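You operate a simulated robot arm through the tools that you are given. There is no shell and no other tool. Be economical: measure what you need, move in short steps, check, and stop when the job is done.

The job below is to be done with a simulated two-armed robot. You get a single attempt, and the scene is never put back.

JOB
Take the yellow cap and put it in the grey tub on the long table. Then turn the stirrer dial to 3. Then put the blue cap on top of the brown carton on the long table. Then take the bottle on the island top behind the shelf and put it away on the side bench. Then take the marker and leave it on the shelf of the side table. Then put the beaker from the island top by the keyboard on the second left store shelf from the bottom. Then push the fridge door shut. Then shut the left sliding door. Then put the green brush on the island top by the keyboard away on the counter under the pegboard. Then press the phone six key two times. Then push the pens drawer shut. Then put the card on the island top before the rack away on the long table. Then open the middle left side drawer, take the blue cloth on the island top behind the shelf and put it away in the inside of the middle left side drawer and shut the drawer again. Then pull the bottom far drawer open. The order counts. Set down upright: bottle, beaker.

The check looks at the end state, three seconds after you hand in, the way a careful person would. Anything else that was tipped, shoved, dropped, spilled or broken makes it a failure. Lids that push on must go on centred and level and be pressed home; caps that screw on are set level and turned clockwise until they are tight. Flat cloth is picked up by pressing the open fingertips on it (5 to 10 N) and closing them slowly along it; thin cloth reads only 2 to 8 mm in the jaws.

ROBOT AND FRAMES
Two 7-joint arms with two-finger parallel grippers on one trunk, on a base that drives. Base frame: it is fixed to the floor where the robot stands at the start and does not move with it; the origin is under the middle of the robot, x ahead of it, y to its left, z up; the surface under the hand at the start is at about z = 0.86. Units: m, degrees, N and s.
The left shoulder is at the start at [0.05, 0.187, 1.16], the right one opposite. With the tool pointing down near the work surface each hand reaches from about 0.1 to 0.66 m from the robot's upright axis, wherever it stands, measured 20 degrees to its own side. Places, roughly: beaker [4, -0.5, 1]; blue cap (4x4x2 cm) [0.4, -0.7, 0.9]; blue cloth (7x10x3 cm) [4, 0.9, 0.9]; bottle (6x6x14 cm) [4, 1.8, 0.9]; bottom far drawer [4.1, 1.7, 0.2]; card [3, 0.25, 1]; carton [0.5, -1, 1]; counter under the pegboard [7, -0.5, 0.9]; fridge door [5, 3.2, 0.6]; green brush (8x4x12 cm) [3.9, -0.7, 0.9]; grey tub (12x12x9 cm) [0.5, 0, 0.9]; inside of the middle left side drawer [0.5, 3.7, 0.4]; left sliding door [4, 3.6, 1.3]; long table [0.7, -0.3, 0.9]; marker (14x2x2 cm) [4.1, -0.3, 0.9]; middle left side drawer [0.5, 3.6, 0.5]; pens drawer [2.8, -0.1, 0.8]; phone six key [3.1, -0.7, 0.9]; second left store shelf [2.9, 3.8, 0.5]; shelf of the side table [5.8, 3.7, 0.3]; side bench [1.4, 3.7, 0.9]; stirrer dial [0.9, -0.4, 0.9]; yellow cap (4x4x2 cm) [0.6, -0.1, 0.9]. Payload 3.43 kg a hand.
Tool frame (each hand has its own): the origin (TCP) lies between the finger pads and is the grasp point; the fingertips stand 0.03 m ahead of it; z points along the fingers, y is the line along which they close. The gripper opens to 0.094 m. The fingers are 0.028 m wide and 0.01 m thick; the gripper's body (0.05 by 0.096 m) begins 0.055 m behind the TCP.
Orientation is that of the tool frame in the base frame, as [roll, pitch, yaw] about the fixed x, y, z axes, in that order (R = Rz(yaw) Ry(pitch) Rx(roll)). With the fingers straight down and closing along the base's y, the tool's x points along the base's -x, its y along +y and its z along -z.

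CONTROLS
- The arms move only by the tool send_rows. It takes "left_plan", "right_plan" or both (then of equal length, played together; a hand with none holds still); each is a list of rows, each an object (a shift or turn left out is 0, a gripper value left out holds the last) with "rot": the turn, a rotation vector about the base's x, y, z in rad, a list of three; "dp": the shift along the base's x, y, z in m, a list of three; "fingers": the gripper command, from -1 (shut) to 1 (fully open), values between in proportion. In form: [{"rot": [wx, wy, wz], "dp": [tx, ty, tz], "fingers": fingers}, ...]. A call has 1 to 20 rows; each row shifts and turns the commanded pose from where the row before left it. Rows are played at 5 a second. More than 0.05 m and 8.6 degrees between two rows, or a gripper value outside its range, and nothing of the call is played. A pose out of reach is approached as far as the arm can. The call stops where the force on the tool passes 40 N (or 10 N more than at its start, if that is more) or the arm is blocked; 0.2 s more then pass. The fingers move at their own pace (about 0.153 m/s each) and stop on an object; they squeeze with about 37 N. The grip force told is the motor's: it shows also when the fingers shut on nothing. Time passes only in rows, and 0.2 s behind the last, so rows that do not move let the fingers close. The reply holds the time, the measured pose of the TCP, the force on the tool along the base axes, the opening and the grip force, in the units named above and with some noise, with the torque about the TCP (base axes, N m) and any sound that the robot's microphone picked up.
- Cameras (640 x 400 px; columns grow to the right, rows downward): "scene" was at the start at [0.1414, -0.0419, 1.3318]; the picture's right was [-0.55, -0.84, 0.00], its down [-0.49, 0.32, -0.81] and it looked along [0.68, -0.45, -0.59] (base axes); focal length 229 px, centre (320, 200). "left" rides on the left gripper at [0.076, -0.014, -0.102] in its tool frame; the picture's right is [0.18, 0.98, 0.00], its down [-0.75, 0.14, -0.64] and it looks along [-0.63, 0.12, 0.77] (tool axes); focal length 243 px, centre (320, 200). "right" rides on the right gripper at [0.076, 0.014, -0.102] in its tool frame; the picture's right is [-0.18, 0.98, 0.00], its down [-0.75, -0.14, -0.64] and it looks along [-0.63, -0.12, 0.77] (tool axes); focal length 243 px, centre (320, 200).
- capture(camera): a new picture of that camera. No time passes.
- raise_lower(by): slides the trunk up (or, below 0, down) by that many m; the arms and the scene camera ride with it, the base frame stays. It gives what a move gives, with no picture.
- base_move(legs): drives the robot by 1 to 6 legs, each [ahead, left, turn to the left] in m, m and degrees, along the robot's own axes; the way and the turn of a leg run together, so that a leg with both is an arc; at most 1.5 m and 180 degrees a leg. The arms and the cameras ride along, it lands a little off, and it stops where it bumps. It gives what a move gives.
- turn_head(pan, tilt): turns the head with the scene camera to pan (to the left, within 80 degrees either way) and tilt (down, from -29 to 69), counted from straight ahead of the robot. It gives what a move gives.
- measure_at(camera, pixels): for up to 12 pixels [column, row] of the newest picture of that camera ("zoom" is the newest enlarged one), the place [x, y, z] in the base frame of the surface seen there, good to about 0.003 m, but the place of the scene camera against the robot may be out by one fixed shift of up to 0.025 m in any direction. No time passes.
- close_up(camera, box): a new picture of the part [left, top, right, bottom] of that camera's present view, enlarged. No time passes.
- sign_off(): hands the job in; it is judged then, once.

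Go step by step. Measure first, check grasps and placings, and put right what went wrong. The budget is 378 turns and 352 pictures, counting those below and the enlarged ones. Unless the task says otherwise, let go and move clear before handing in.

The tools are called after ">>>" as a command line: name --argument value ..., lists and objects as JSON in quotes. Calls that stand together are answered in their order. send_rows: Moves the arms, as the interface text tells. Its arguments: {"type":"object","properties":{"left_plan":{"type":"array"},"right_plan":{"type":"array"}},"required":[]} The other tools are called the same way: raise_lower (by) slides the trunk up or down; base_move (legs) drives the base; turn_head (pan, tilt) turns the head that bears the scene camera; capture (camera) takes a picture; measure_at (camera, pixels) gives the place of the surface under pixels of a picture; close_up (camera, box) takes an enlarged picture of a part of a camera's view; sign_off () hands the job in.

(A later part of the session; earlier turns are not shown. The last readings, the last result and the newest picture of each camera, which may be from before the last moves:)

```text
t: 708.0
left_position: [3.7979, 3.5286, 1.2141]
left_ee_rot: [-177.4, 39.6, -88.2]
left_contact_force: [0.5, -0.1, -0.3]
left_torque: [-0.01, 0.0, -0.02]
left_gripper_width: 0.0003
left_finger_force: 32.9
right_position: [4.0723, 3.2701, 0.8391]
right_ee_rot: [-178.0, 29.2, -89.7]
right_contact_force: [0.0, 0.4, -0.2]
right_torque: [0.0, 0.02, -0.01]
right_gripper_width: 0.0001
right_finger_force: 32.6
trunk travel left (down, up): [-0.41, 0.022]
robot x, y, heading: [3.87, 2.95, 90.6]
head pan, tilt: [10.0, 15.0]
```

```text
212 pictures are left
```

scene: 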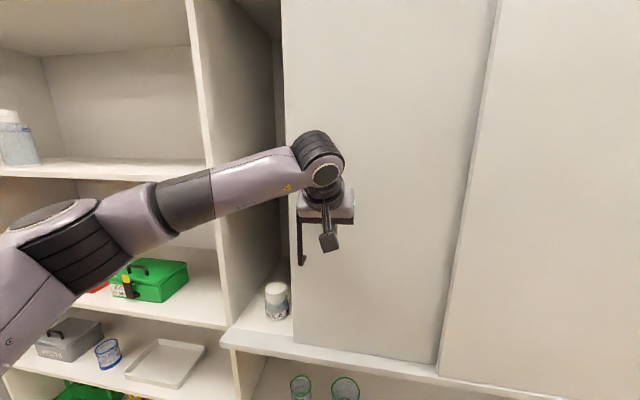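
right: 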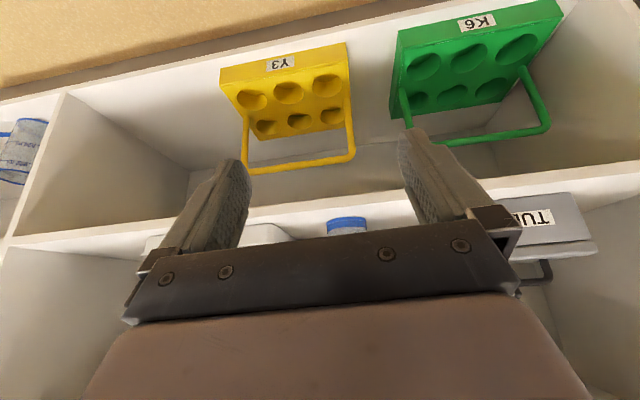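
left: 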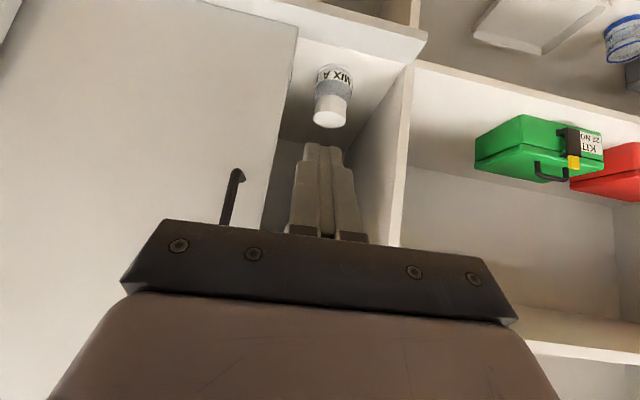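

>>> send_rows --left_plan '[{"dp": [-0.015, 0, 0]}, {"dp": [-0.015, 0, 0]}, {"dp": [-0.012, 0, 0]}, {"dp": [-0.012, 0, 0]}, {"dp": [-0.012, 0, 0]}, {"dp": [-0.012, 0, 0]}, {"dp": [-0.012, 0, 0]}, {"dp": [-0.012, 0, 0]}, {"dp": [-0.012, 0, 0]}, {"dp": [-0.012, 0, 0]}, {"dp": [-0.012, 0, 0]}, {"dp": [-0.012, 0, 0]}, {"dp": [-0.012, 0, 0]}, {"dp": [-0.012, 0, 0]}, {"dp": [-0.012, 0, 0]}, {}]'

>>> capture --camera "scene"

```text
t: 711.4
left_position: [3.6124, 3.53, 1.2143]
left_ee_rot: [-177.4, 39.4, -88.2]
left_contact_force: [0.4, 0.1, 0.3]
left_torque: [-0.02, 0.01, 0.02]
left_gripper_width: 0.0001
left_finger_force: 32.6
right_position: [4.0725, 3.2703, 0.8394]
right_ee_rot: [-178.3, 29.2, -89.7]
right_contact_force: [-0.3, -0.6, 0.5]
right_torque: [-0.02, 0.03, 0.01]
right_gripper_width: 0.0003
right_finger_force: 33.1
trunk travel left (down, up): [-0.41, 0.022]
robot x, y, heading: [3.8701, 2.9451, 90.2]
head pan, tilt: [10.0, 15.0]
```

```text
211 pictures are left
```

scene: 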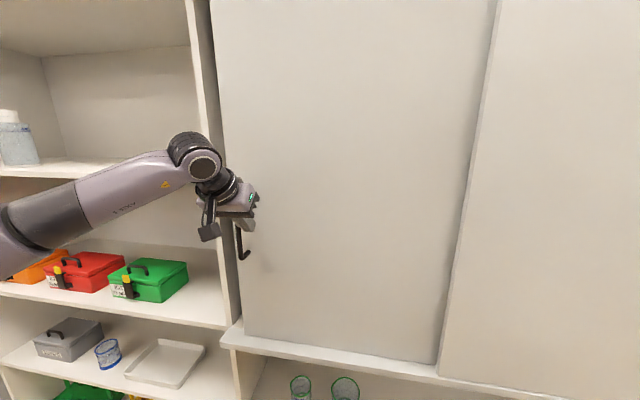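

>>> send_rows --left_plan '[{"dp": [-0.01, 0, 0]}, {"dp": [-0.01, 0, 0]}, {"dp": [-0.01, 0, 0]}, {"dp": [-0.01, 0, 0]}, {"dp": [-0.01, 0, 0]}, {"dp": [-0.01, 0, 0]}, {"dp": [-0.01, 0, 0]}, {}]'

>>> capture --camera "scene"

```text
t: 713.2
left_position: [3.5559, 3.5284, 1.2146]
left_ee_rot: [-177.5, 39.2, -89.6]
left_contact_force: [37.7, -4.0, -9.0]
left_torque: [0.04, 0.57, -0.08]
left_gripper_width: 0.0004
left_finger_force: 32.7
right_position: [4.0753, 3.2709, 0.8364]
right_ee_rot: [-178.5, 29.2, -90.0]
right_contact_force: [0.3, 0.2, -0.1]
right_torque: [0.03, -0.01, 0.04]
right_gripper_width: 0.0
right_finger_force: 33.1
trunk travel left (down, up): [-0.41, 0.022]
robot x, y, heading: [3.8715, 2.9479, 90.3]
head pan, tilt: [10.0, 15.0]
```

```text
210 pictures are left
```

scene: 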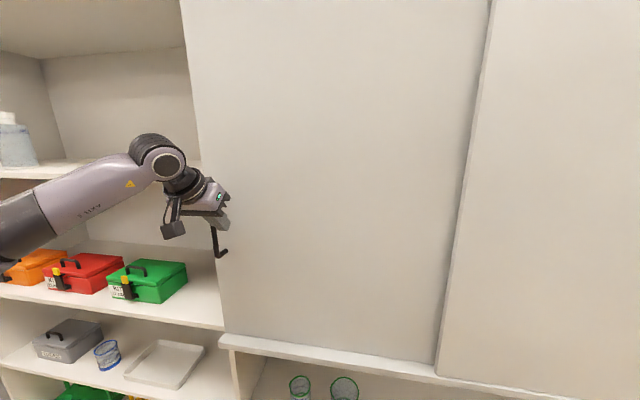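

The left door is shut against its stop. I retract and drive back to the island's far side for the green brush.

>>> send_rows --left_plan '[{"dp": [0.015, 0, 0]}, {"dp": [0.0, -0.04, 0]}, {"dp": [0, -0.04, 0]}, {"dp": [0, -0.04, 0]}, {"dp": [0.02, -0.03, 0]}, {}]'

>>> base_move --legs '[[-0.32, 0, 0], [0, -1.02, 0], [0, 0, 89.7], [0, 1.5, 0], [0, 1.5, 0], [0, 0.12, 0]]'

>>> turn_head --pan 0 --tilt 35

>>> capture --camera "scene"

```text
t: 714.6
left_position: [3.5765, 3.3789, 1.2132]
left_ee_rot: [-177.4, 39.5, -88.2]
left_contact_force: [0.3, -0.2, -0.4]
left_torque: [-0.02, 0.01, -0.02]
left_gripper_width: 0.0001
left_finger_force: 32.9
right_position: [4.0711, 3.2708, 0.8383]
right_ee_rot: [-178.0, 29.3, -89.7]
right_contact_force: [-0.3, -0.1, -0.2]
right_torque: [-0.02, 0.03, -0.01]
right_gripper_width: 0.0003
right_finger_force: 32.8
trunk travel left (down, up): [-0.41, 0.022]
robot x, y, heading: [3.8698, 2.9474, 90.2]
head pan, tilt: [10.0, 15.0]
```

```text
t: 756.5
left_position: [4.4632, -0.7932, 1.2142]
left_ee_rot: [-177.3, 39.6, 2.0]
left_contact_force: [0.0, -0.3, 0.8]
left_torque: [0.01, 0.03, -0.03]
left_gripper_width: 0.0
left_finger_force: 33.2
right_position: [4.5699, -0.2986, 0.8381]
right_ee_rot: [-178.0, 29.2, 0.5]
right_contact_force: [0.4, 0.3, -0.4]
right_torque: [-0.02, -0.01, -0.02]
right_gripper_width: 0.0001
right_finger_force: 33.3
trunk travel left (down, up): [-0.41, 0.022]
robot x, y, heading: [4.8918, -0.4981, -179.8]
head pan, tilt: [10.0, 15.0]
```

```text
t: 757.4
left_position: [4.4626, -0.7933, 1.2141]
left_ee_rot: [-177.3, 39.5, 1.9]
left_contact_force: [-0.5, -0.2, 0.0]
left_torque: [0.0, 0.02, -0.01]
left_gripper_width: 0.0
left_finger_force: 32.9
right_position: [4.569, -0.2985, 0.8392]
right_ee_rot: [-178.1, 29.2, 0.5]
right_contact_force: [-0.4, -0.4, 0.0]
right_torque: [0.0, 0.03, 0.02]
right_gripper_width: 0.0
right_finger_force: 33.2
trunk travel left (down, up): [-0.41, 0.022]
robot x, y, heading: [4.8945, -0.4958, -179.7]
head pan, tilt: [0.0, 35.0]
```

```text
209 pictures are left
```

scene: 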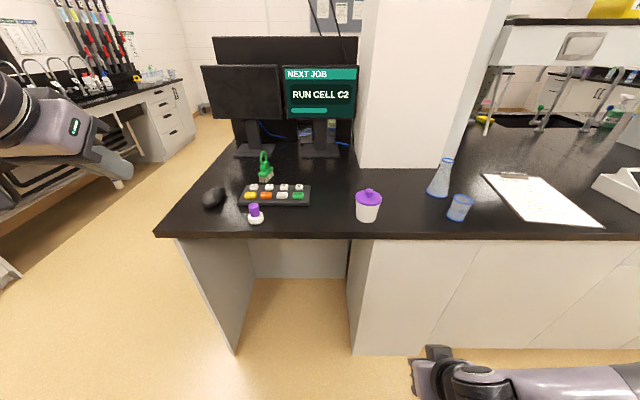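

>>> send_rows --right_plan '[{"dp": [0.03, 0, 0]}, {"dp": [0.03, 0, 0]}, {"dp": [0.03, 0, 0]}, {}]' --left_plan '[{"fingers": 1}, {"dp": [0, 0.02, 0]}, {"dp": [0, 0.03, 0]}, {}]'

>>> base_move --legs '[[0.27, 0, 0]]'

>>> capture --camera "left"

>>> close_up --camera "scene" --box '[200, 130, 340, 250]'

```text
t: 758.6
left_position: [4.4633, -0.7435, 1.2138]
left_ee_rot: [-177.5, 39.5, 2.0]
left_contact_force: [-0.3, 1.3, 0.1]
left_torque: [-0.01, 0.02, 0.03]
left_gripper_width: 0.0939
left_finger_force: 0.1
right_position: [4.621, -0.2986, 0.8521]
right_ee_rot: [-176.8, 33.4, -2.4]
right_contact_force: [0.8, 0.6, 0.1]
right_torque: [0.0, 0.02, 0.0]
right_gripper_width: 0.0001
right_finger_force: 33.2
right hand out of reach, approached as far as the arm can: row 2, 3
trunk travel left (down, up): [-0.41, 0.022]
robot x, y, heading: [4.8899, -0.5021, -179.3]
head pan, tilt: [0.0, 35.0]
stopped in row 4 (right hand): the arm was blocked; the commanded pose is now the measured one
```

```text
t: 760.5
left_position: [4.1929, -0.745, 1.2137]
left_ee_rot: [-177.4, 39.6, 2.0]
left_contact_force: [0.2, -0.3, 0.2]
left_torque: [-0.01, 0.02, -0.01]
left_gripper_width: 0.0939
left_finger_force: 0.0
right_position: [4.35, -0.301, 0.8523]
right_ee_rot: [-176.8, 33.6, -2.4]
right_contact_force: [1.1, -0.4, 0.1]
right_torque: [0.0, 0.02, 0.01]
right_gripper_width: 0.0001
right_finger_force: 33.0
trunk travel left (down, up): [-0.41, 0.022]
robot x, y, heading: [4.6224, -0.4993, -179.5]
head pan, tilt: [0.0, 35.0]
```

```text
208 pictures are left
```

left: 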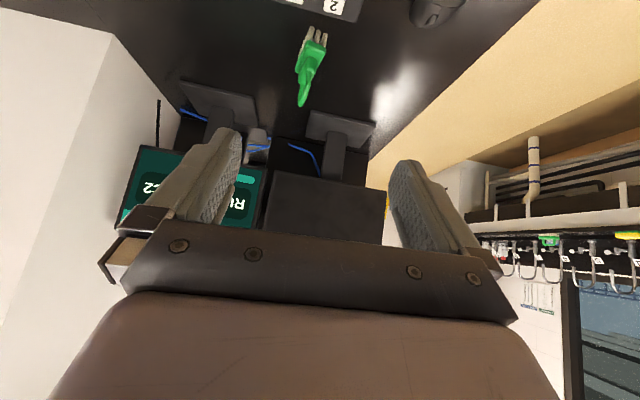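

```text
3.33 times, centred on (270, 190) of scene
```

zoom: 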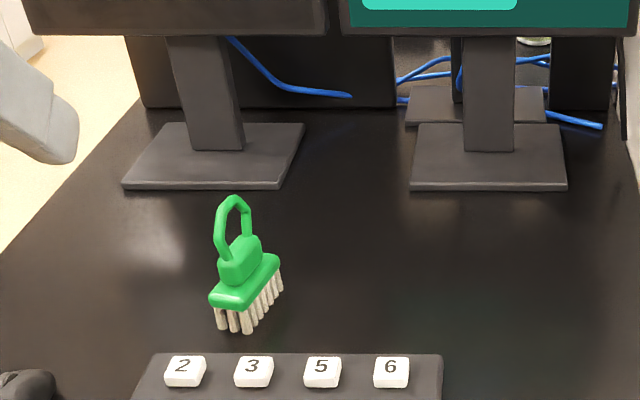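

>>> close_up --camera "left" --box '[260, 10, 360, 120]'

>>> measure_at --camera "zoom" --pixels '[[310, 165], [290, 230], [370, 180], [255, 330], [240, 365], [305, 85], [385, 95], [280, 290], [330, 240]]'

```text
3.64 times, centred on (310, 65) of left
```

zoom: 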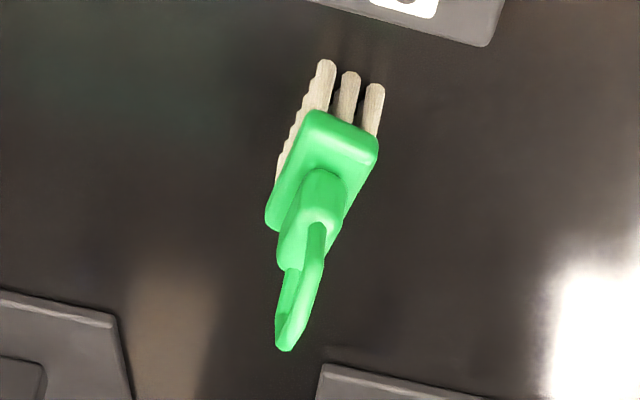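

```text
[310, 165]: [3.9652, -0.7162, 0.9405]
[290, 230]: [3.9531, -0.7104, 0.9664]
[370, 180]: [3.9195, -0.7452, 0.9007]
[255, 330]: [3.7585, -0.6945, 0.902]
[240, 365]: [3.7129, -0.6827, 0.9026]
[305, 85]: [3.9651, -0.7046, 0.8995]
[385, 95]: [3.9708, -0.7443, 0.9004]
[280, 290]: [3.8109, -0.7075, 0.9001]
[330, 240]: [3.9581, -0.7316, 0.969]
```

>>> measure_at --camera "zoom" --pixels '[[316, 120], [368, 150], [274, 212], [350, 205], [340, 140], [295, 180], [300, 262], [312, 232], [283, 335], [318, 260], [322, 195], [300, 210]]'

```text
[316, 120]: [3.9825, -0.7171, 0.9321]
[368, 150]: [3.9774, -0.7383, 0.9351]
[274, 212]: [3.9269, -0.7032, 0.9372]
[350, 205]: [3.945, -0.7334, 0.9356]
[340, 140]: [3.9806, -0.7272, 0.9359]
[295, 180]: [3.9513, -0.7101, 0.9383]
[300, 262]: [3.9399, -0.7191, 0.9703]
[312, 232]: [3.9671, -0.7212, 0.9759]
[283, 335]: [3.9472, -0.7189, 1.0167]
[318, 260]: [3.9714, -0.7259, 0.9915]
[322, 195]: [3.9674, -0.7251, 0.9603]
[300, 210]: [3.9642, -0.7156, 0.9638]
```

Brush: block long axis ≈14° off x, neck centre ≈(3.955,−0.721), ring top z 1.017. I yaw −15° and move to a pre-grasp.

>>> send_rows --left_plan '[{"rot": [0, 0, -0.13], "dp": [-0.033, 0.001, -0.02]}, {"rot": [0, 0, -0.13], "dp": [-0.033, 0.001, -0.03]}, {"dp": [-0.033, 0.001, -0.033]}, {"dp": [-0.033, 0.001, -0.033]}, {"dp": [-0.032, 0.001, -0.03]}, {}]'

>>> capture --camera "left"

```text
t: 761.9
left_position: [4.0291, -0.7402, 1.0686]
left_ee_rot: [-177.4, 39.6, -12.9]
left_contact_force: [-1.1, 0.0, 0.1]
left_torque: [-0.01, 0.01, 0.0]
left_gripper_width: 0.0939
left_finger_force: 0.0
right_position: [4.3498, -0.3002, 0.8532]
right_ee_rot: [-176.8, 33.6, -2.5]
right_contact_force: [0.2, -0.1, 0.2]
right_torque: [0.01, 0.0, 0.01]
right_gripper_width: 0.0
right_finger_force: 33.0
trunk travel left (down, up): [-0.41, 0.022]
robot x, y, heading: [4.6242, -0.5025, -179.7]
head pan, tilt: [0.0, 35.0]
```

```text
205 pictures are left
```

left: 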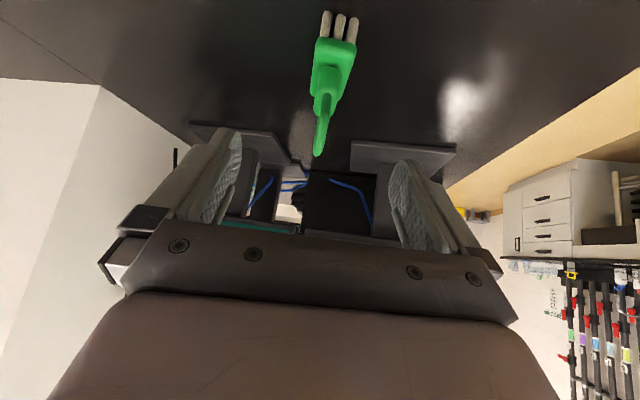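

>>> send_rows --left_plan '[{"dp": [-0.0247, 0.006, -0.031], "fingers": 0.3}, {"dp": [-0.0247, 0.006, -0.031]}, {"dp": [-0.0247, 0.006, -0.031]}, {}]'

>>> capture --camera "left"

```text
t: 762.9
left_position: [3.9544, -0.7217, 0.9731]
left_ee_rot: [-177.4, 39.6, -13.0]
left_contact_force: [-0.4, 0.0, 0.1]
left_torque: [0.0, 0.02, -0.01]
left_gripper_width: 0.0609
left_finger_force: 0.1
right_position: [4.3499, -0.2991, 0.852]
right_ee_rot: [-176.7, 33.5, -2.5]
right_contact_force: [0.0, -0.6, -0.1]
right_torque: [0.01, -0.02, -0.04]
right_gripper_width: 0.0001
right_finger_force: 32.3
trunk travel left (down, up): [-0.41, 0.022]
robot x, y, heading: [4.6242, -0.5044, -179.4]
head pan, tilt: [0.0, 35.0]
```

```text
204 pictures are left
```

left: 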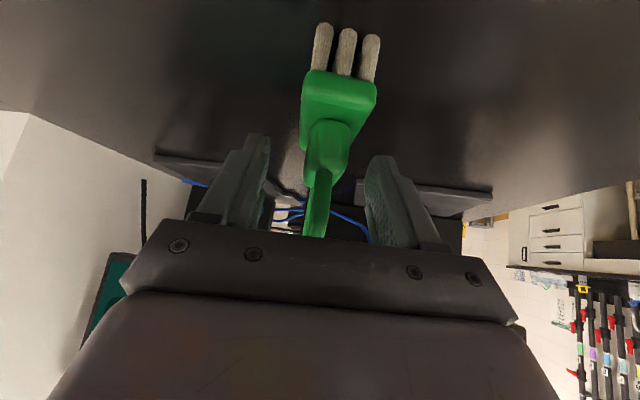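

Well centred on the brush handle. I close and lift.

>>> send_rows --left_plan '[{"fingers": -0.3}, {"fingers": -0.6}, {"fingers": -1}, {}, {}, {"dp": [0.005, 0, 0.03]}, {"dp": [0.01, 0, 0.04]}, {"dp": [0.02, 0, 0.04]}, {"dp": [0.03, 0, 0.03]}, {}]'

>>> capture --camera "left"

```text
t: 765.1
left_position: [4.0219, -0.7227, 1.114]
left_ee_rot: [-177.3, 39.5, -13.0]
left_contact_force: [0.4, 0.1, -0.2]
left_torque: [0.02, 0.02, 0.02]
left_gripper_width: 0.0251
left_finger_force: 37.0
right_position: [4.3495, -0.2999, 0.8517]
right_ee_rot: [-176.7, 33.6, -2.4]
right_contact_force: [0.0, -0.3, -0.3]
right_torque: [0.0, 0.03, 0.0]
right_gripper_width: 0.0
right_finger_force: 33.2
trunk travel left (down, up): [-0.41, 0.022]
robot x, y, heading: [4.6246, -0.5009, -179.9]
head pan, tilt: [0.0, 35.0]
```

```text
203 pictures are left
```

left: 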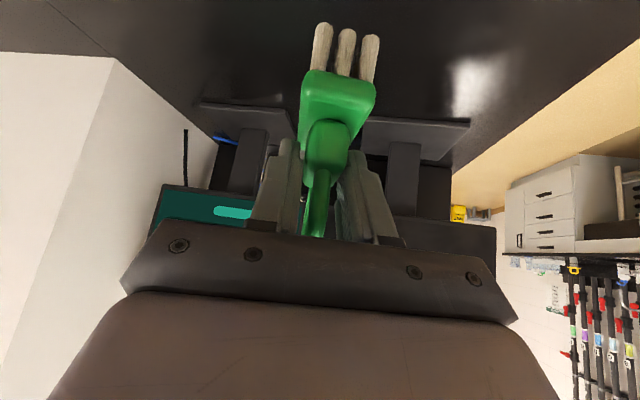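

Brush held (25 mm). I back out, turn around and look at the counter under the pegboard.

>>> base_move --legs '[[-0.4, 0, 0], [0, 0, 180], [0.7, 0, 0]]'

>>> turn_head --pan 0 --tilt 20

>>> capture --camera "scene"

```text
t: 778.3
left_position: [6.3242, -0.2969, 1.1158]
left_ee_rot: [-177.4, 39.4, 166.1]
left_contact_force: [0.0, 0.1, -1.7]
left_torque: [0.03, 0.04, -0.01]
left_gripper_width: 0.0253
left_finger_force: 36.8
right_position: [5.9873, -0.7116, 0.8525]
right_ee_rot: [-176.7, 33.7, 176.4]
right_contact_force: [-0.1, 0.0, 0.4]
right_torque: [0.0, 0.01, 0.0]
right_gripper_width: 0.0001
right_finger_force: 33.2
trunk travel left (down, up): [-0.41, 0.022]
robot x, y, heading: [5.7192, -0.5083, -0.7]
head pan, tilt: [0.0, 35.0]
```

```text
t: 779.0
left_position: [6.3248, -0.2954, 1.1155]
left_ee_rot: [-177.5, 39.6, 166.0]
left_contact_force: [0.0, 0.3, -1.0]
left_torque: [0.03, 0.02, -0.01]
left_gripper_width: 0.0253
left_finger_force: 37.2
right_position: [5.9876, -0.7131, 0.852]
right_ee_rot: [-176.7, 33.5, 176.3]
right_contact_force: [0.1, -0.2, -0.1]
right_torque: [0.03, 0.01, -0.03]
right_gripper_width: 0.0
right_finger_force: 33.0
trunk travel left (down, up): [-0.41, 0.022]
robot x, y, heading: [5.7197, -0.5032, -0.7]
head pan, tilt: [0.0, 20.0]
```

```text
202 pictures are left
```

scene: 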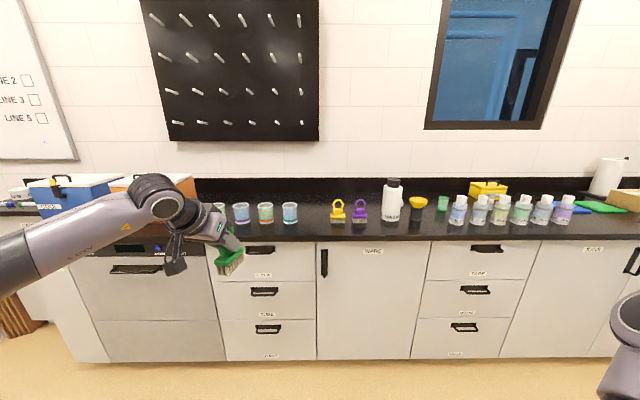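

>>> measure_at --camera "scene" --pixels '[[290, 220], [338, 220], [315, 220], [315, 230], [315, 237], [240, 220], [320, 140], [145, 140], [315, 205], [360, 220]]'

>>> close_up --camera "scene" --box '[200, 170, 400, 270]'

```text
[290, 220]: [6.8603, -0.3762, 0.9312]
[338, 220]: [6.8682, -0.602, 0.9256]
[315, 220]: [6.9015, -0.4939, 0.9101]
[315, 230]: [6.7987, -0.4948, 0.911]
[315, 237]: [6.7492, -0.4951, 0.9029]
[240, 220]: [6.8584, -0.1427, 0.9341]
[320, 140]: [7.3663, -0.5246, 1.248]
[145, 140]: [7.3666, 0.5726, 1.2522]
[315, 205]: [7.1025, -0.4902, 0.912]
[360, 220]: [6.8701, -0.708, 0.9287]
```

```text
3.20 times, centred on (300, 220) of scene
```

zoom: 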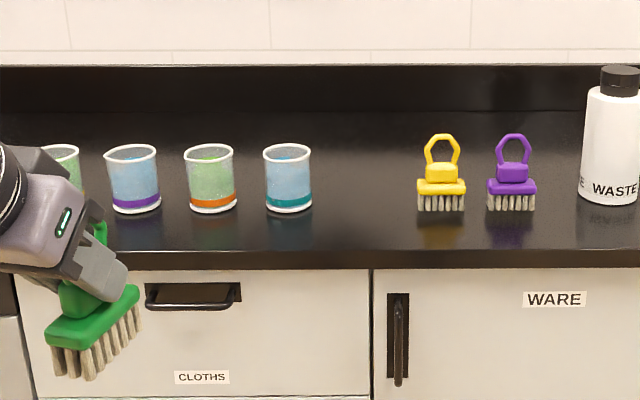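

>>> base_move --legs '[[0, -0.185, 0.7], [0.52, 0, 0]]'

>>> capture --camera "left"

>>> turn_head --pan 10 --tilt 35

>>> capture --camera "scene"

```text
t: 784.0
left_position: [6.8439, -0.4839, 1.1143]
left_ee_rot: [-177.4, 39.5, 166.3]
left_contact_force: [0.4, -0.3, -1.1]
left_torque: [-0.02, 0.01, 0.05]
left_gripper_width: 0.0254
left_finger_force: 36.8
right_position: [6.5097, -0.9002, 0.8529]
right_ee_rot: [-176.6, 33.6, 176.6]
right_contact_force: [0.4, 0.3, -0.5]
right_torque: [-0.03, 0.01, 0.03]
right_gripper_width: 0.0
right_finger_force: 32.8
trunk travel left (down, up): [-0.41, 0.022]
robot x, y, heading: [6.2336, -0.697, -0.3]
head pan, tilt: [0.0, 20.0]
```

```text
200 pictures are left
```

left: 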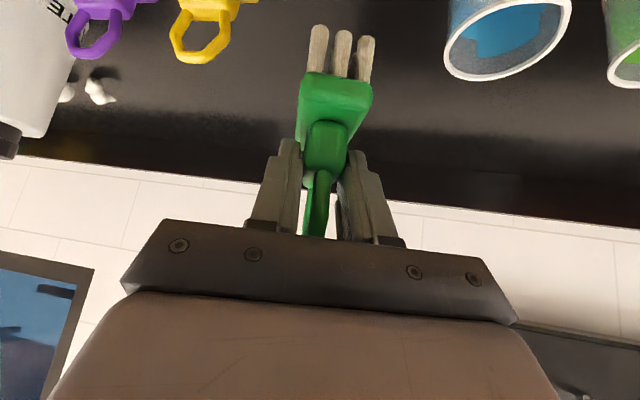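

```text
t: 784.7
left_position: [6.8446, -0.4819, 1.1151]
left_ee_rot: [-177.5, 39.5, 166.1]
left_contact_force: [0.4, -0.1, -1.1]
left_torque: [-0.03, 0.02, 0.03]
left_gripper_width: 0.0252
left_finger_force: 36.8
right_position: [6.51, -0.8998, 0.8524]
right_ee_rot: [-176.7, 33.6, 176.6]
right_contact_force: [0.0, -0.1, 0.5]
right_torque: [0.0, 0.01, 0.0]
right_gripper_width: 0.0001
right_finger_force: 32.2
trunk travel left (down, up): [-0.41, 0.022]
robot x, y, heading: [6.2377, -0.6941, -0.5]
head pan, tilt: [10.0, 35.0]
```

```text
199 pictures are left
```

scene: 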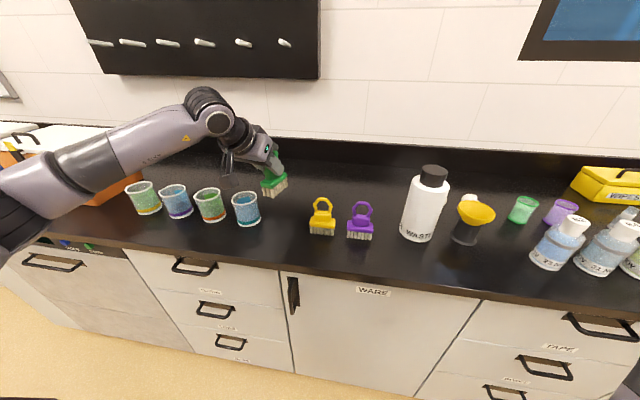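

>>> measure_at --camera "left" --pixels '[[452, 60], [480, 75], [185, 20], [230, 20], [400, 120], [260, 120], [340, 180]]'

```text
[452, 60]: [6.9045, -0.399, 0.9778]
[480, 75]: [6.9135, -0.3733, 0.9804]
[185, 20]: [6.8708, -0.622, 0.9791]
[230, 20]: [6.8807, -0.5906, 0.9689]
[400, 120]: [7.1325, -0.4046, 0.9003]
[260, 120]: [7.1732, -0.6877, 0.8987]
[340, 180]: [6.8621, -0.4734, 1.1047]
```

>>> send_rows --left_plan '[{"dp": [0.005, -0.004, -0.04]}, {"dp": [0.005, -0.003, -0.04]}, {"dp": [0, 0, -0.04]}, {"dp": [0, 0, -0.014]}, {"dp": [0, 0, -0.005]}, {}]'

```text
t: 786.1
left_position: [6.8544, -0.4892, 0.9757]
left_ee_rot: [-177.3, 39.5, 166.2]
left_contact_force: [-0.2, 0.4, -0.7]
left_torque: [0.0, -0.01, 0.02]
left_gripper_width: 0.0254
left_finger_force: 37.0
right_position: [6.5098, -0.8997, 0.8507]
right_ee_rot: [-176.6, 33.8, 176.7]
right_contact_force: [0.4, -0.7, -1.5]
right_torque: [0.01, 0.03, 0.01]
right_gripper_width: 0.0
right_finger_force: 32.6
trunk travel left (down, up): [-0.41, 0.022]
robot x, y, heading: [6.2392, -0.692, -0.5]
head pan, tilt: [10.0, 35.0]
```

>>> send_rows --left_plan '[{"dp": [0, 0, -0.002]}, {"dp": [0, 0, -0.002]}, {"dp": [0, 0, -0.002]}, {}]'

```text
t: 787.1
left_position: [6.8544, -0.4909, 0.9738]
left_ee_rot: [-177.4, 40.1, 166.3]
left_contact_force: [-0.6, -0.7, 20.6]
left_torque: [0.19, 0.41, 0.01]
left_gripper_width: 0.0253
left_finger_force: 36.8
right_position: [6.5091, -0.9011, 0.8533]
right_ee_rot: [-176.8, 33.8, 176.5]
right_contact_force: [0.4, -0.8, 0.6]
right_torque: [-0.01, 0.01, 0.0]
right_gripper_width: 0.0
right_finger_force: 33.4
trunk travel left (down, up): [-0.41, 0.022]
robot x, y, heading: [6.2403, -0.695, -0.6]
head pan, tilt: [10.0, 35.0]
```

>>> send_rows --left_plan '[{"dp": [0, 0, 0.001]}, {"fingers": -0.2}, {"fingers": 0.15}, {}, {"dp": [-0.025, 0.006, 0.031]}, {"dp": [-0.025, 0.006, 0.031]}, {"dp": [-0.025, 0.006, 0.031]}, {"dp": [-0.025, 0.006, 0.031]}, {}]'

>>> capture --camera "left"

>>> capture --camera "scene"

```text
t: 789.1
left_position: [6.7522, -0.4647, 1.0945]
left_ee_rot: [-177.4, 39.7, 166.4]
left_contact_force: [-0.4, 0.7, -0.8]
left_torque: [0.01, -0.03, -0.01]
left_gripper_width: 0.0542
left_finger_force: 0.0
right_position: [6.5105, -0.8987, 0.8527]
right_ee_rot: [-176.8, 33.6, 176.5]
right_contact_force: [0.5, -0.4, -0.5]
right_torque: [-0.02, -0.01, -0.02]
right_gripper_width: 0.0001
right_finger_force: 33.3
trunk travel left (down, up): [-0.41, 0.022]
robot x, y, heading: [6.2376, -0.6946, -0.3]
head pan, tilt: [10.0, 35.0]
```

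```text
198 pictures are left
```

left: 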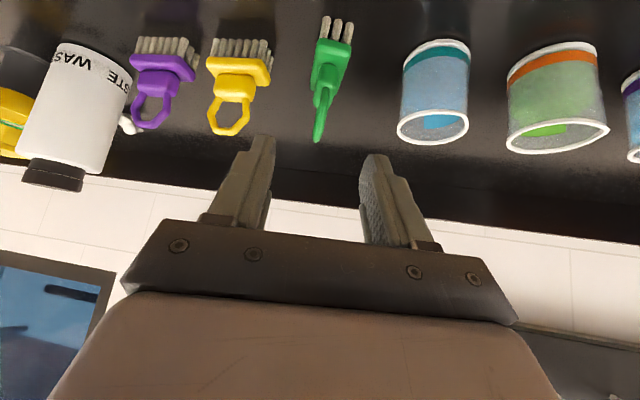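

```text
197 pictures are left
```

scene: 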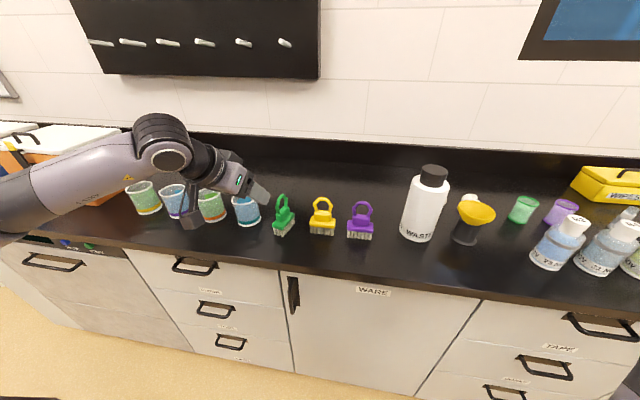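

Brush stands by the others. Next the phone on the near side of the island; I drive around the island's right end (y≈−1.65), keeping heading +x.

>>> base_move --legs '[[-1.2, 0, 0.4], [0, -0.95, 0], [-1.5, 0, 0], [-1.4, 0, 0], [0, 0.9, 0]]'

>>> turn_head --pan 0 --tilt 25

>>> capture --camera "scene"

```text
t: 825.0
left_position: [2.6519, -0.5184, 1.0965]
left_ee_rot: [-177.5, 39.5, 166.2]
left_contact_force: [0.3, 0.3, 0.1]
left_torque: [-0.03, -0.01, 0.04]
left_gripper_width: 0.0541
left_finger_force: 0.0
right_position: [2.408, -0.9544, 0.8517]
right_ee_rot: [-176.7, 33.6, 176.6]
right_contact_force: [0.7, 0.0, -0.4]
right_torque: [0.02, 0.01, 0.03]
right_gripper_width: 0.0003
right_finger_force: 32.5
trunk travel left (down, up): [-0.41, 0.022]
robot x, y, heading: [2.1308, -0.7498, -0.5]
head pan, tilt: [10.0, 35.0]
```

```text
t: 825.8
left_position: [2.6512, -0.5191, 1.0962]
left_ee_rot: [-177.5, 39.6, 166.3]
left_contact_force: [-0.1, -0.4, -0.3]
left_torque: [0.0, -0.02, -0.02]
left_gripper_width: 0.0539
left_finger_force: 0.1
right_position: [2.4077, -0.9534, 0.853]
right_ee_rot: [-176.6, 33.7, 176.7]
right_contact_force: [0.6, -0.8, 0.4]
right_torque: [0.03, -0.03, 0.0]
right_gripper_width: 0.0
right_finger_force: 33.5
trunk travel left (down, up): [-0.41, 0.022]
robot x, y, heading: [2.136, -0.7504, -0.1]
head pan, tilt: [0.0, 25.0]
```

```text
196 pictures are left
```

scene: 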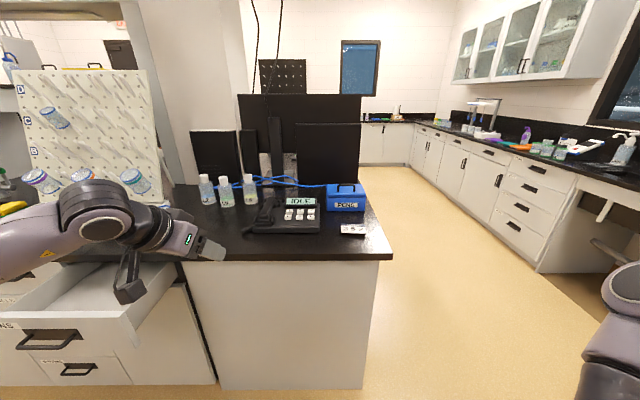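

>>> close_up --camera "scene" --box '[230, 180, 380, 270]'

>>> measure_at --camera "scene" --pixels '[[300, 215], [270, 245], [240, 260], [380, 258], [300, 228], [350, 230], [225, 205], [60, 330], [130, 340], [20, 300]]'

```text
4.27 times, centred on (305, 225) of scene
```

zoom: 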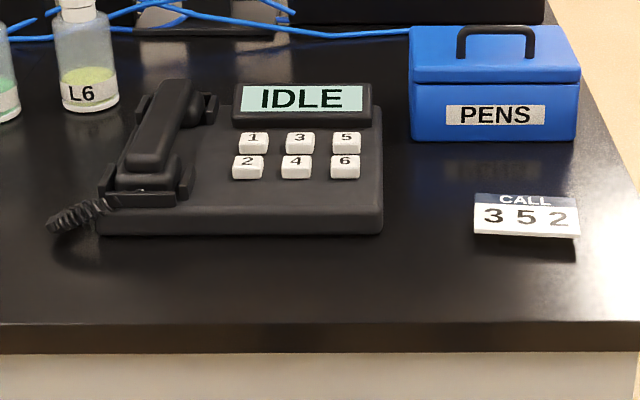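

```text
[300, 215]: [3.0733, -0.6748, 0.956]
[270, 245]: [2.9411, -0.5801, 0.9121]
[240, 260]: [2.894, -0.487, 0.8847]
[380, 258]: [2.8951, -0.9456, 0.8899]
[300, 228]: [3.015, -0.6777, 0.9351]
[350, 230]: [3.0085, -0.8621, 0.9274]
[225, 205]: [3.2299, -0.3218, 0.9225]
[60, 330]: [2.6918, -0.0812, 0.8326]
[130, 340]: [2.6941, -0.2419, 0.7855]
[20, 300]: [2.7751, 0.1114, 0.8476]
```

Six key at about (3.06,−0.71). I'll press it with one fingertip of the left hand; I move the base to (2.49,−0.91).

>>> base_move --legs '[[0, -0.16, 0.1], [0.36, 0, 0]]'

>>> capture --camera "left"

```text
t: 829.7
left_position: [3.0127, -0.6821, 1.0954]
left_ee_rot: [-177.4, 39.5, 166.3]
left_contact_force: [-0.3, -0.2, -0.6]
left_torque: [0.01, -0.03, 0.0]
left_gripper_width: 0.0541
left_finger_force: 0.1
right_position: [2.7674, -1.1173, 0.853]
right_ee_rot: [-176.7, 33.5, 176.6]
right_contact_force: [1.2, 0.5, -0.4]
right_torque: [-0.01, 0.03, 0.0]
right_gripper_width: 0.0002
right_finger_force: 32.9
trunk travel left (down, up): [-0.41, 0.022]
robot x, y, heading: [2.4941, -0.9119, -0.7]
head pan, tilt: [0.0, 25.0]
```

```text
194 pictures are left
```

left: 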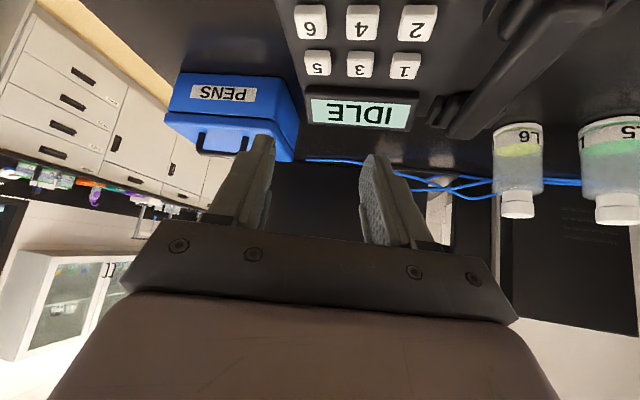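

>>> measure_at --camera "left" --pixels '[[311, 22], [298, 22], [324, 22], [311, 8], [311, 36], [361, 22], [317, 63], [285, 60], [285, 20], [250, 120], [200, 90], [295, 150]]'

```text
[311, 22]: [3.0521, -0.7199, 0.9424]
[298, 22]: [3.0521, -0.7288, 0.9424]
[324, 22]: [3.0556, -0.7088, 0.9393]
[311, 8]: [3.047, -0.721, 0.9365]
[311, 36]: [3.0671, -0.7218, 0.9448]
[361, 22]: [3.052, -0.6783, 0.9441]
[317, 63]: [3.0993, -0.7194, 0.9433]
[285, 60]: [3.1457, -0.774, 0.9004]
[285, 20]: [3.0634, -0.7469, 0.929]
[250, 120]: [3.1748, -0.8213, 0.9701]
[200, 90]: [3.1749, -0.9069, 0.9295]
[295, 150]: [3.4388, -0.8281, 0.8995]
```

Key 6 centre ≈(3.056,−0.7195), top z≈0.943. I close the fingers and go just above it.

>>> send_rows --left_plan '[{"dp": [0.012, -0.012, -0.02], "fingers": -1}, {"dp": [0.012, -0.012, -0.03]}, {"dp": [0.011, -0.0115, -0.03]}, {"dp": [0, 0, -0.022]}, {}]'

>>> capture --camera "left"

>>> close_up --camera "scene" --box '[230, 180, 400, 300]'

```text
t: 830.9
left_position: [3.0476, -0.7187, 0.9931]
left_ee_rot: [-177.3, 39.6, 166.2]
left_contact_force: [0.3, 0.5, 0.1]
left_torque: [-0.01, 0.0, 0.01]
left_gripper_width: 0.0001
left_finger_force: 32.3
right_position: [2.7674, -1.1187, 0.8524]
right_ee_rot: [-176.7, 33.7, 176.5]
right_contact_force: [0.4, 0.0, 0.1]
right_torque: [0.01, 0.03, 0.0]
right_gripper_width: 0.0
right_finger_force: 33.1
trunk travel left (down, up): [-0.41, 0.022]
robot x, y, heading: [2.4954, -0.9119, -0.5]
head pan, tilt: [0.0, 25.0]
```

```text
193 pictures are left
```

left: 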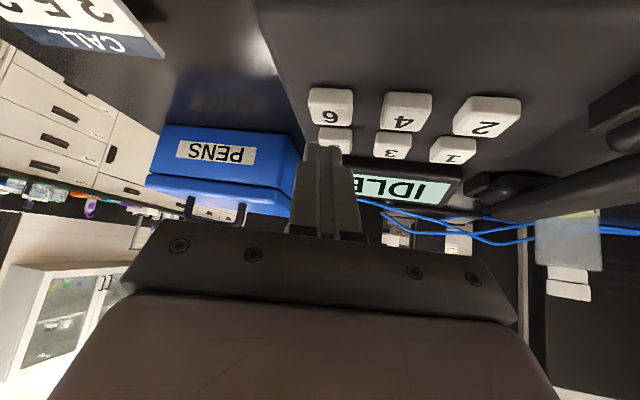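

```text
3.33 times, centred on (315, 240) of scene
```

zoom: 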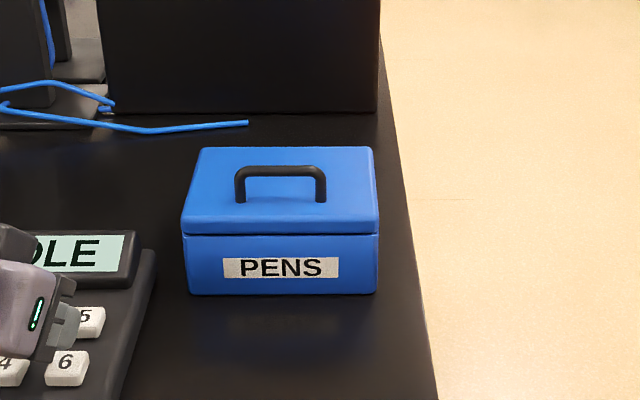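

>>> measure_at --camera "left" --pixels '[[330, 100], [312, 100], [350, 100], [330, 92], [330, 120], [335, 140], [322, 160]]'

```text
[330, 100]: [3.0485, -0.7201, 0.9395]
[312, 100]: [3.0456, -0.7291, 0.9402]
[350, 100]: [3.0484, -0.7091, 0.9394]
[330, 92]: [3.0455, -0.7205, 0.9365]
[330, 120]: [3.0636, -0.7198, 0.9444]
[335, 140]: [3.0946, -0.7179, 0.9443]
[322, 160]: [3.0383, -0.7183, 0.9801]
```

>>> send_rows --left_plan '[{"dp": [0, 0, -0.01]}, {"dp": [0, 0, -0.005]}, {"dp": [0, 0, -0.003]}, {"dp": [0, 0, -0.002]}, {}]'

```text
t: 832.1
left_position: [3.0468, -0.7188, 0.9735]
left_ee_rot: [-177.5, 39.6, 166.2]
left_contact_force: [-0.7, 1.1, 1.5]
left_torque: [0.02, -0.03, 0.03]
left_gripper_width: 0.0
left_finger_force: 32.8
right_position: [2.767, -1.1183, 0.8519]
right_ee_rot: [-176.7, 33.6, 176.5]
right_contact_force: [0.2, 0.1, -0.7]
right_torque: [0.0, 0.02, 0.0]
right_gripper_width: 0.0001
right_finger_force: 33.3
trunk travel left (down, up): [-0.41, 0.022]
robot x, y, heading: [2.4968, -0.9116, -0.6]
head pan, tilt: [0.0, 25.0]
```

>>> send_rows --left_plan '[{"dp": [0, 0, -0.0015]}, {"dp": [0, 0, -0.0015]}, {}]'

>>> close_up --camera "scene" --box '[200, 240, 360, 340]'

```text
t: 832.9
left_position: [3.0466, -0.7179, 0.9707]
left_ee_rot: [-177.4, 39.6, 166.2]
left_contact_force: [0.7, 0.8, 2.1]
left_torque: [0.03, -0.02, 0.05]
left_gripper_width: 0.0
left_finger_force: 33.2
right_position: [2.7676, -1.1185, 0.8514]
right_ee_rot: [-176.7, 33.7, 176.5]
right_contact_force: [0.8, -0.2, 0.8]
right_torque: [0.0, 0.02, -0.03]
right_gripper_width: 0.0
right_finger_force: 33.3
trunk travel left (down, up): [-0.41, 0.022]
robot x, y, heading: [2.4924, -0.9126, -0.3]
head pan, tilt: [0.0, 25.0]
heard: click
```

```text
4.00 times, centred on (280, 290) of scene
```

zoom: 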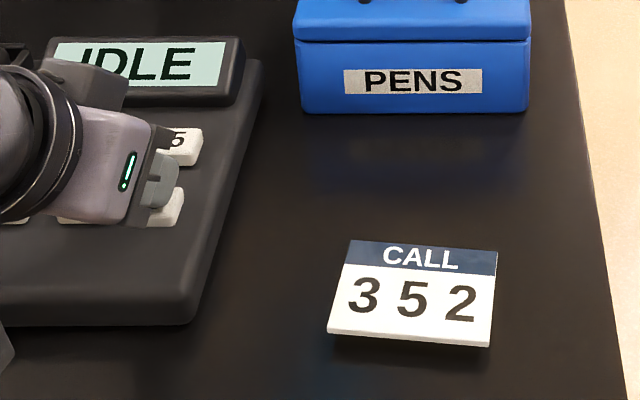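

One click heard. I release 12 mm and press a second time.

>>> send_rows --left_plan '[{"dp": [0, 0, 0.012]}, {}, {}]'

>>> close_up --camera "scene" --box '[200, 240, 360, 340]'

>>> send_rows --left_plan '[{"dp": [0, 0, -0.006]}, {"dp": [0, 0, -0.003]}, {"dp": [0, 0, -0.0015]}, {"dp": [0, 0, -0.0015]}, {}]'

```text
t: 833.7
left_position: [3.0462, -0.7201, 0.9822]
left_ee_rot: [-177.4, 39.4, 166.1]
left_contact_force: [0.2, 0.0, 0.4]
left_torque: [0.0, 0.02, 0.01]
left_gripper_width: 0.0
left_finger_force: 32.9
right_position: [2.7666, -1.1172, 0.8516]
right_ee_rot: [-176.8, 33.7, 176.5]
right_contact_force: [-0.7, 0.4, 0.5]
right_torque: [0.01, 0.01, -0.02]
right_gripper_width: 0.0001
right_finger_force: 32.6
trunk travel left (down, up): [-0.41, 0.022]
robot x, y, heading: [2.4935, -0.9105, -0.6]
head pan, tilt: [0.0, 25.0]
```

```text
4.00 times, centred on (280, 290) of scene
```

zoom: 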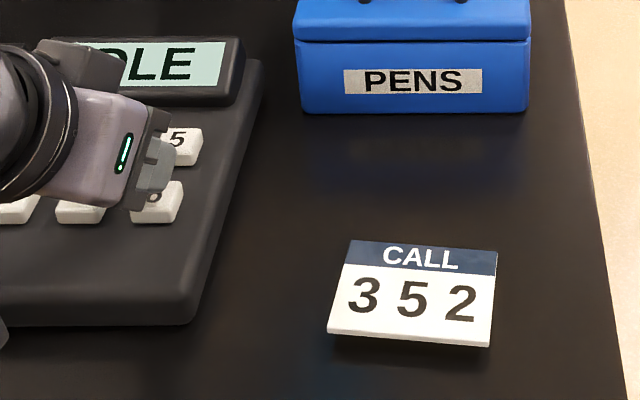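

```text
t: 834.9
left_position: [3.0459, -0.7184, 0.9706]
left_ee_rot: [-177.3, 39.6, 166.3]
left_contact_force: [-0.1, 0.6, 2.5]
left_torque: [-0.02, -0.03, 0.01]
left_gripper_width: 0.0
left_finger_force: 32.8
right_position: [2.7673, -1.1186, 0.8523]
right_ee_rot: [-176.6, 33.7, 176.5]
right_contact_force: [-0.3, -0.3, 0.2]
right_torque: [0.02, -0.01, 0.0]
right_gripper_width: 0.0
right_finger_force: 33.1
trunk travel left (down, up): [-0.41, 0.022]
robot x, y, heading: [2.4974, -0.9128, -0.5]
head pan, tilt: [0.0, 25.0]
heard: click
```

Second click heard. I lift away, back off and view the open pens drawer.

>>> send_rows --left_plan '[{"dp": [-0.005, 0, 0.03]}, {"dp": [-0.01, 0, 0.04]}, {"dp": [-0.02, 0, 0.04]}, {}]'

>>> close_up --camera "scene" --box '[160, 180, 360, 300]'

>>> base_move --legs '[[-0.5, 0, 0.5], [0, 0.6, 0]]'

>>> turn_head --pan 5 --tilt 35

>>> capture --camera "scene"

```text
t: 835.9
left_position: [3.0103, -0.7188, 1.0808]
left_ee_rot: [-177.4, 39.5, 166.2]
left_contact_force: [-0.2, 0.7, 0.1]
left_torque: [-0.04, -0.02, -0.02]
left_gripper_width: 0.0
left_finger_force: 33.3
right_position: [2.7675, -1.1179, 0.852]
right_ee_rot: [-176.8, 33.5, 176.5]
right_contact_force: [0.4, 0.1, 0.0]
right_torque: [0.01, -0.02, -0.03]
right_gripper_width: 0.0
right_finger_force: 33.4
trunk travel left (down, up): [-0.41, 0.022]
robot x, y, heading: [2.4962, -0.9155, -0.4]
head pan, tilt: [0.0, 25.0]
```

```text
3.20 times, centred on (260, 240) of scene
```

zoom: 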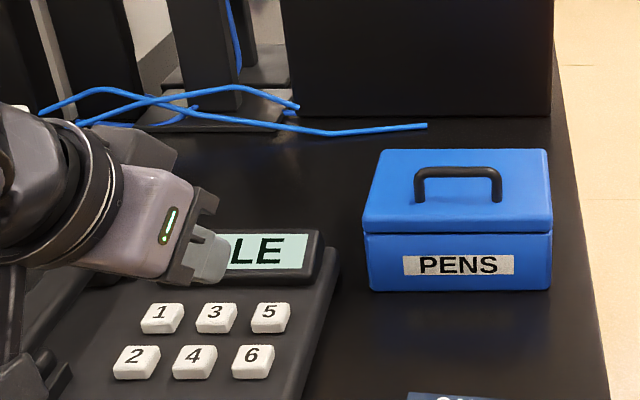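

```text
t: 844.2
left_position: [2.5095, -0.1145, 1.0815]
left_ee_rot: [-177.4, 39.5, 166.5]
left_contact_force: [0.1, -0.5, 0.4]
left_torque: [0.01, 0.0, -0.02]
left_gripper_width: 0.0
left_finger_force: 32.8
right_position: [2.2687, -0.5162, 0.8521]
right_ee_rot: [-176.7, 33.7, 177.0]
right_contact_force: [-0.2, 0.1, 0.2]
right_torque: [0.02, 0.01, 0.0]
right_gripper_width: 0.0
right_finger_force: 32.9
trunk travel left (down, up): [-0.41, 0.022]
robot x, y, heading: [1.9955, -0.3117, -0.3]
head pan, tilt: [0.0, 25.0]
```

```text
t: 844.9
left_position: [2.5095, -0.1146, 1.0803]
left_ee_rot: [-177.4, 39.5, 166.6]
left_contact_force: [0.8, -0.8, -0.6]
left_torque: [-0.02, 0.02, -0.01]
left_gripper_width: 0.0
left_finger_force: 33.0
right_position: [2.2691, -0.5155, 0.8517]
right_ee_rot: [-176.8, 33.7, 177.0]
right_contact_force: [0.4, -0.2, -0.2]
right_torque: [0.0, 0.0, 0.01]
right_gripper_width: 0.0
right_finger_force: 32.5
trunk travel left (down, up): [-0.41, 0.022]
robot x, y, heading: [1.999, -0.315, -0.2]
head pan, tilt: [5.0, 35.0]
```

```text
188 pictures are left
```

scene: 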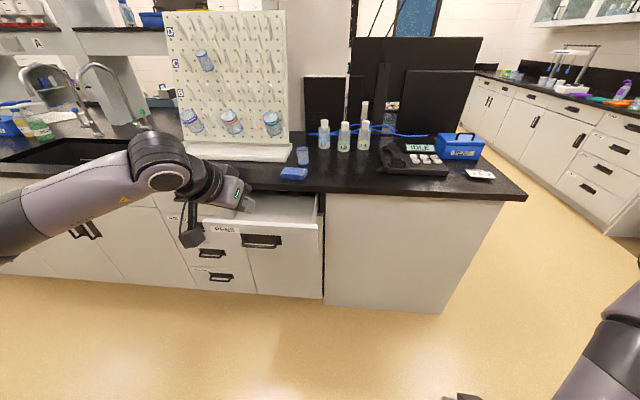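

>>> measure_at --camera "scene" --pixels '[[225, 230], [262, 240], [300, 245], [300, 228], [320, 240], [262, 262], [300, 195], [294, 174], [335, 198], [215, 222], [287, 252]]'

>>> close_up --camera "scene" --box '[180, 150, 360, 310]'

```text
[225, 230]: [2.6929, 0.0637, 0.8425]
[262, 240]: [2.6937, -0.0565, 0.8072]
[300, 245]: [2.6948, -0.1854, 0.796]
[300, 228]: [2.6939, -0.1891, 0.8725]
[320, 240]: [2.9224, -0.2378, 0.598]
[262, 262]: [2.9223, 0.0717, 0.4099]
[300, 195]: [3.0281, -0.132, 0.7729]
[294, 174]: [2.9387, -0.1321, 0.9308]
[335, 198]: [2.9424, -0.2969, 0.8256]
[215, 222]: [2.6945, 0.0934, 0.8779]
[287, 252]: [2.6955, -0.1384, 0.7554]
```

```text
2.50 times, centred on (270, 230) of scene
```

zoom: 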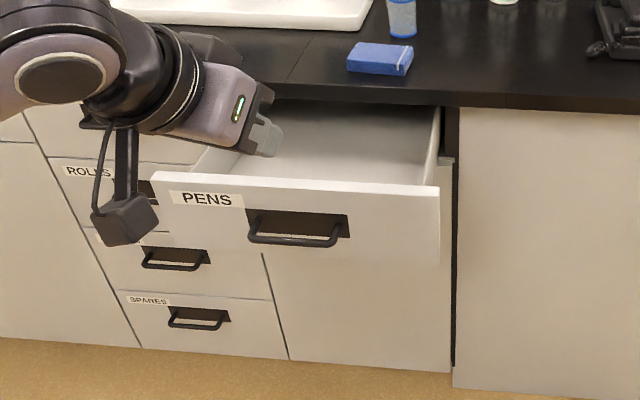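

Drawer front is at x≈2.69 (z 0.745–0.875, y −0.2…0.11) and must go to x≈2.92 under the countertop lip. I lower the trunk and level the left fist to push horizontally.

>>> raise_lower --by -0.28

>>> send_rows --left_plan '[{"rot": [0, 0, 0.12], "dp": [-0.01, 0, 0]}, {"rot": [0, 0, 0.117], "dp": [-0.01, 0, 0]}, {"rot": [0, -0.131, 0]}, {"rot": [0, -0.131, 0]}, {"rot": [0, -0.131, 0]}, {"rot": [0, -0.131, 0]}, {"rot": [0, -0.131, 0]}, {"rot": [0, -0.131, 0]}, {}]'

>>> capture --camera "scene"

```text
t: 847.7
left_position: [2.5098, -0.1143, 0.801]
left_ee_rot: [-177.5, 39.5, 166.6]
left_contact_force: [0.8, 0.4, -0.3]
left_torque: [0.0, 0.01, 0.03]
left_gripper_width: 0.0
left_finger_force: 32.4
right_position: [2.2693, -0.5153, 0.5723]
right_ee_rot: [-176.6, 33.8, 177.0]
right_contact_force: [0.2, 0.2, -0.4]
right_torque: [-0.01, 0.0, 0.01]
right_gripper_width: 0.0001
right_finger_force: 32.9
trunk travel left (down, up): [-0.13, 0.302]
robot x, y, heading: [1.9974, -0.3113, -0.2]
head pan, tilt: [5.0, 35.0]
```

```text
t: 849.7
left_position: [2.4891, -0.115, 0.8007]
left_ee_rot: [-177.2, 65.8, -179.6]
left_contact_force: [0.2, 0.0, -0.1]
left_torque: [0.04, 0.02, 0.03]
left_gripper_width: 0.0
left_finger_force: 33.1
left hand out of reach, approached as far as the arm can: row 6, 7, 8
right_position: [2.2687, -0.5164, 0.5717]
right_ee_rot: [-176.8, 33.6, 177.0]
right_contact_force: [0.3, -0.7, -0.6]
right_torque: [-0.05, 0.02, 0.02]
right_gripper_width: 0.0001
right_finger_force: 33.5
trunk travel left (down, up): [-0.13, 0.302]
robot x, y, heading: [1.9954, -0.3102, 0.4]
head pan, tilt: [5.0, 35.0]
```

```text
186 pictures are left
```

scene: 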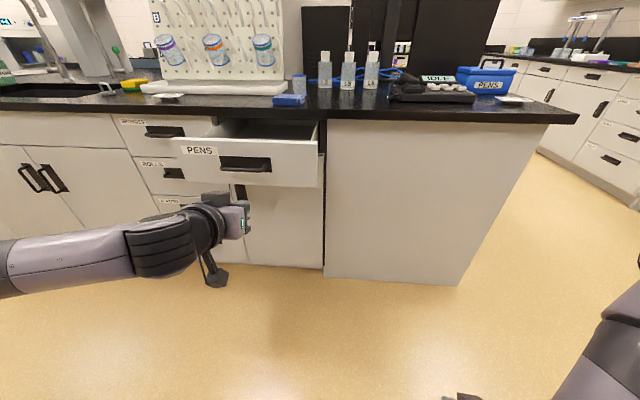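

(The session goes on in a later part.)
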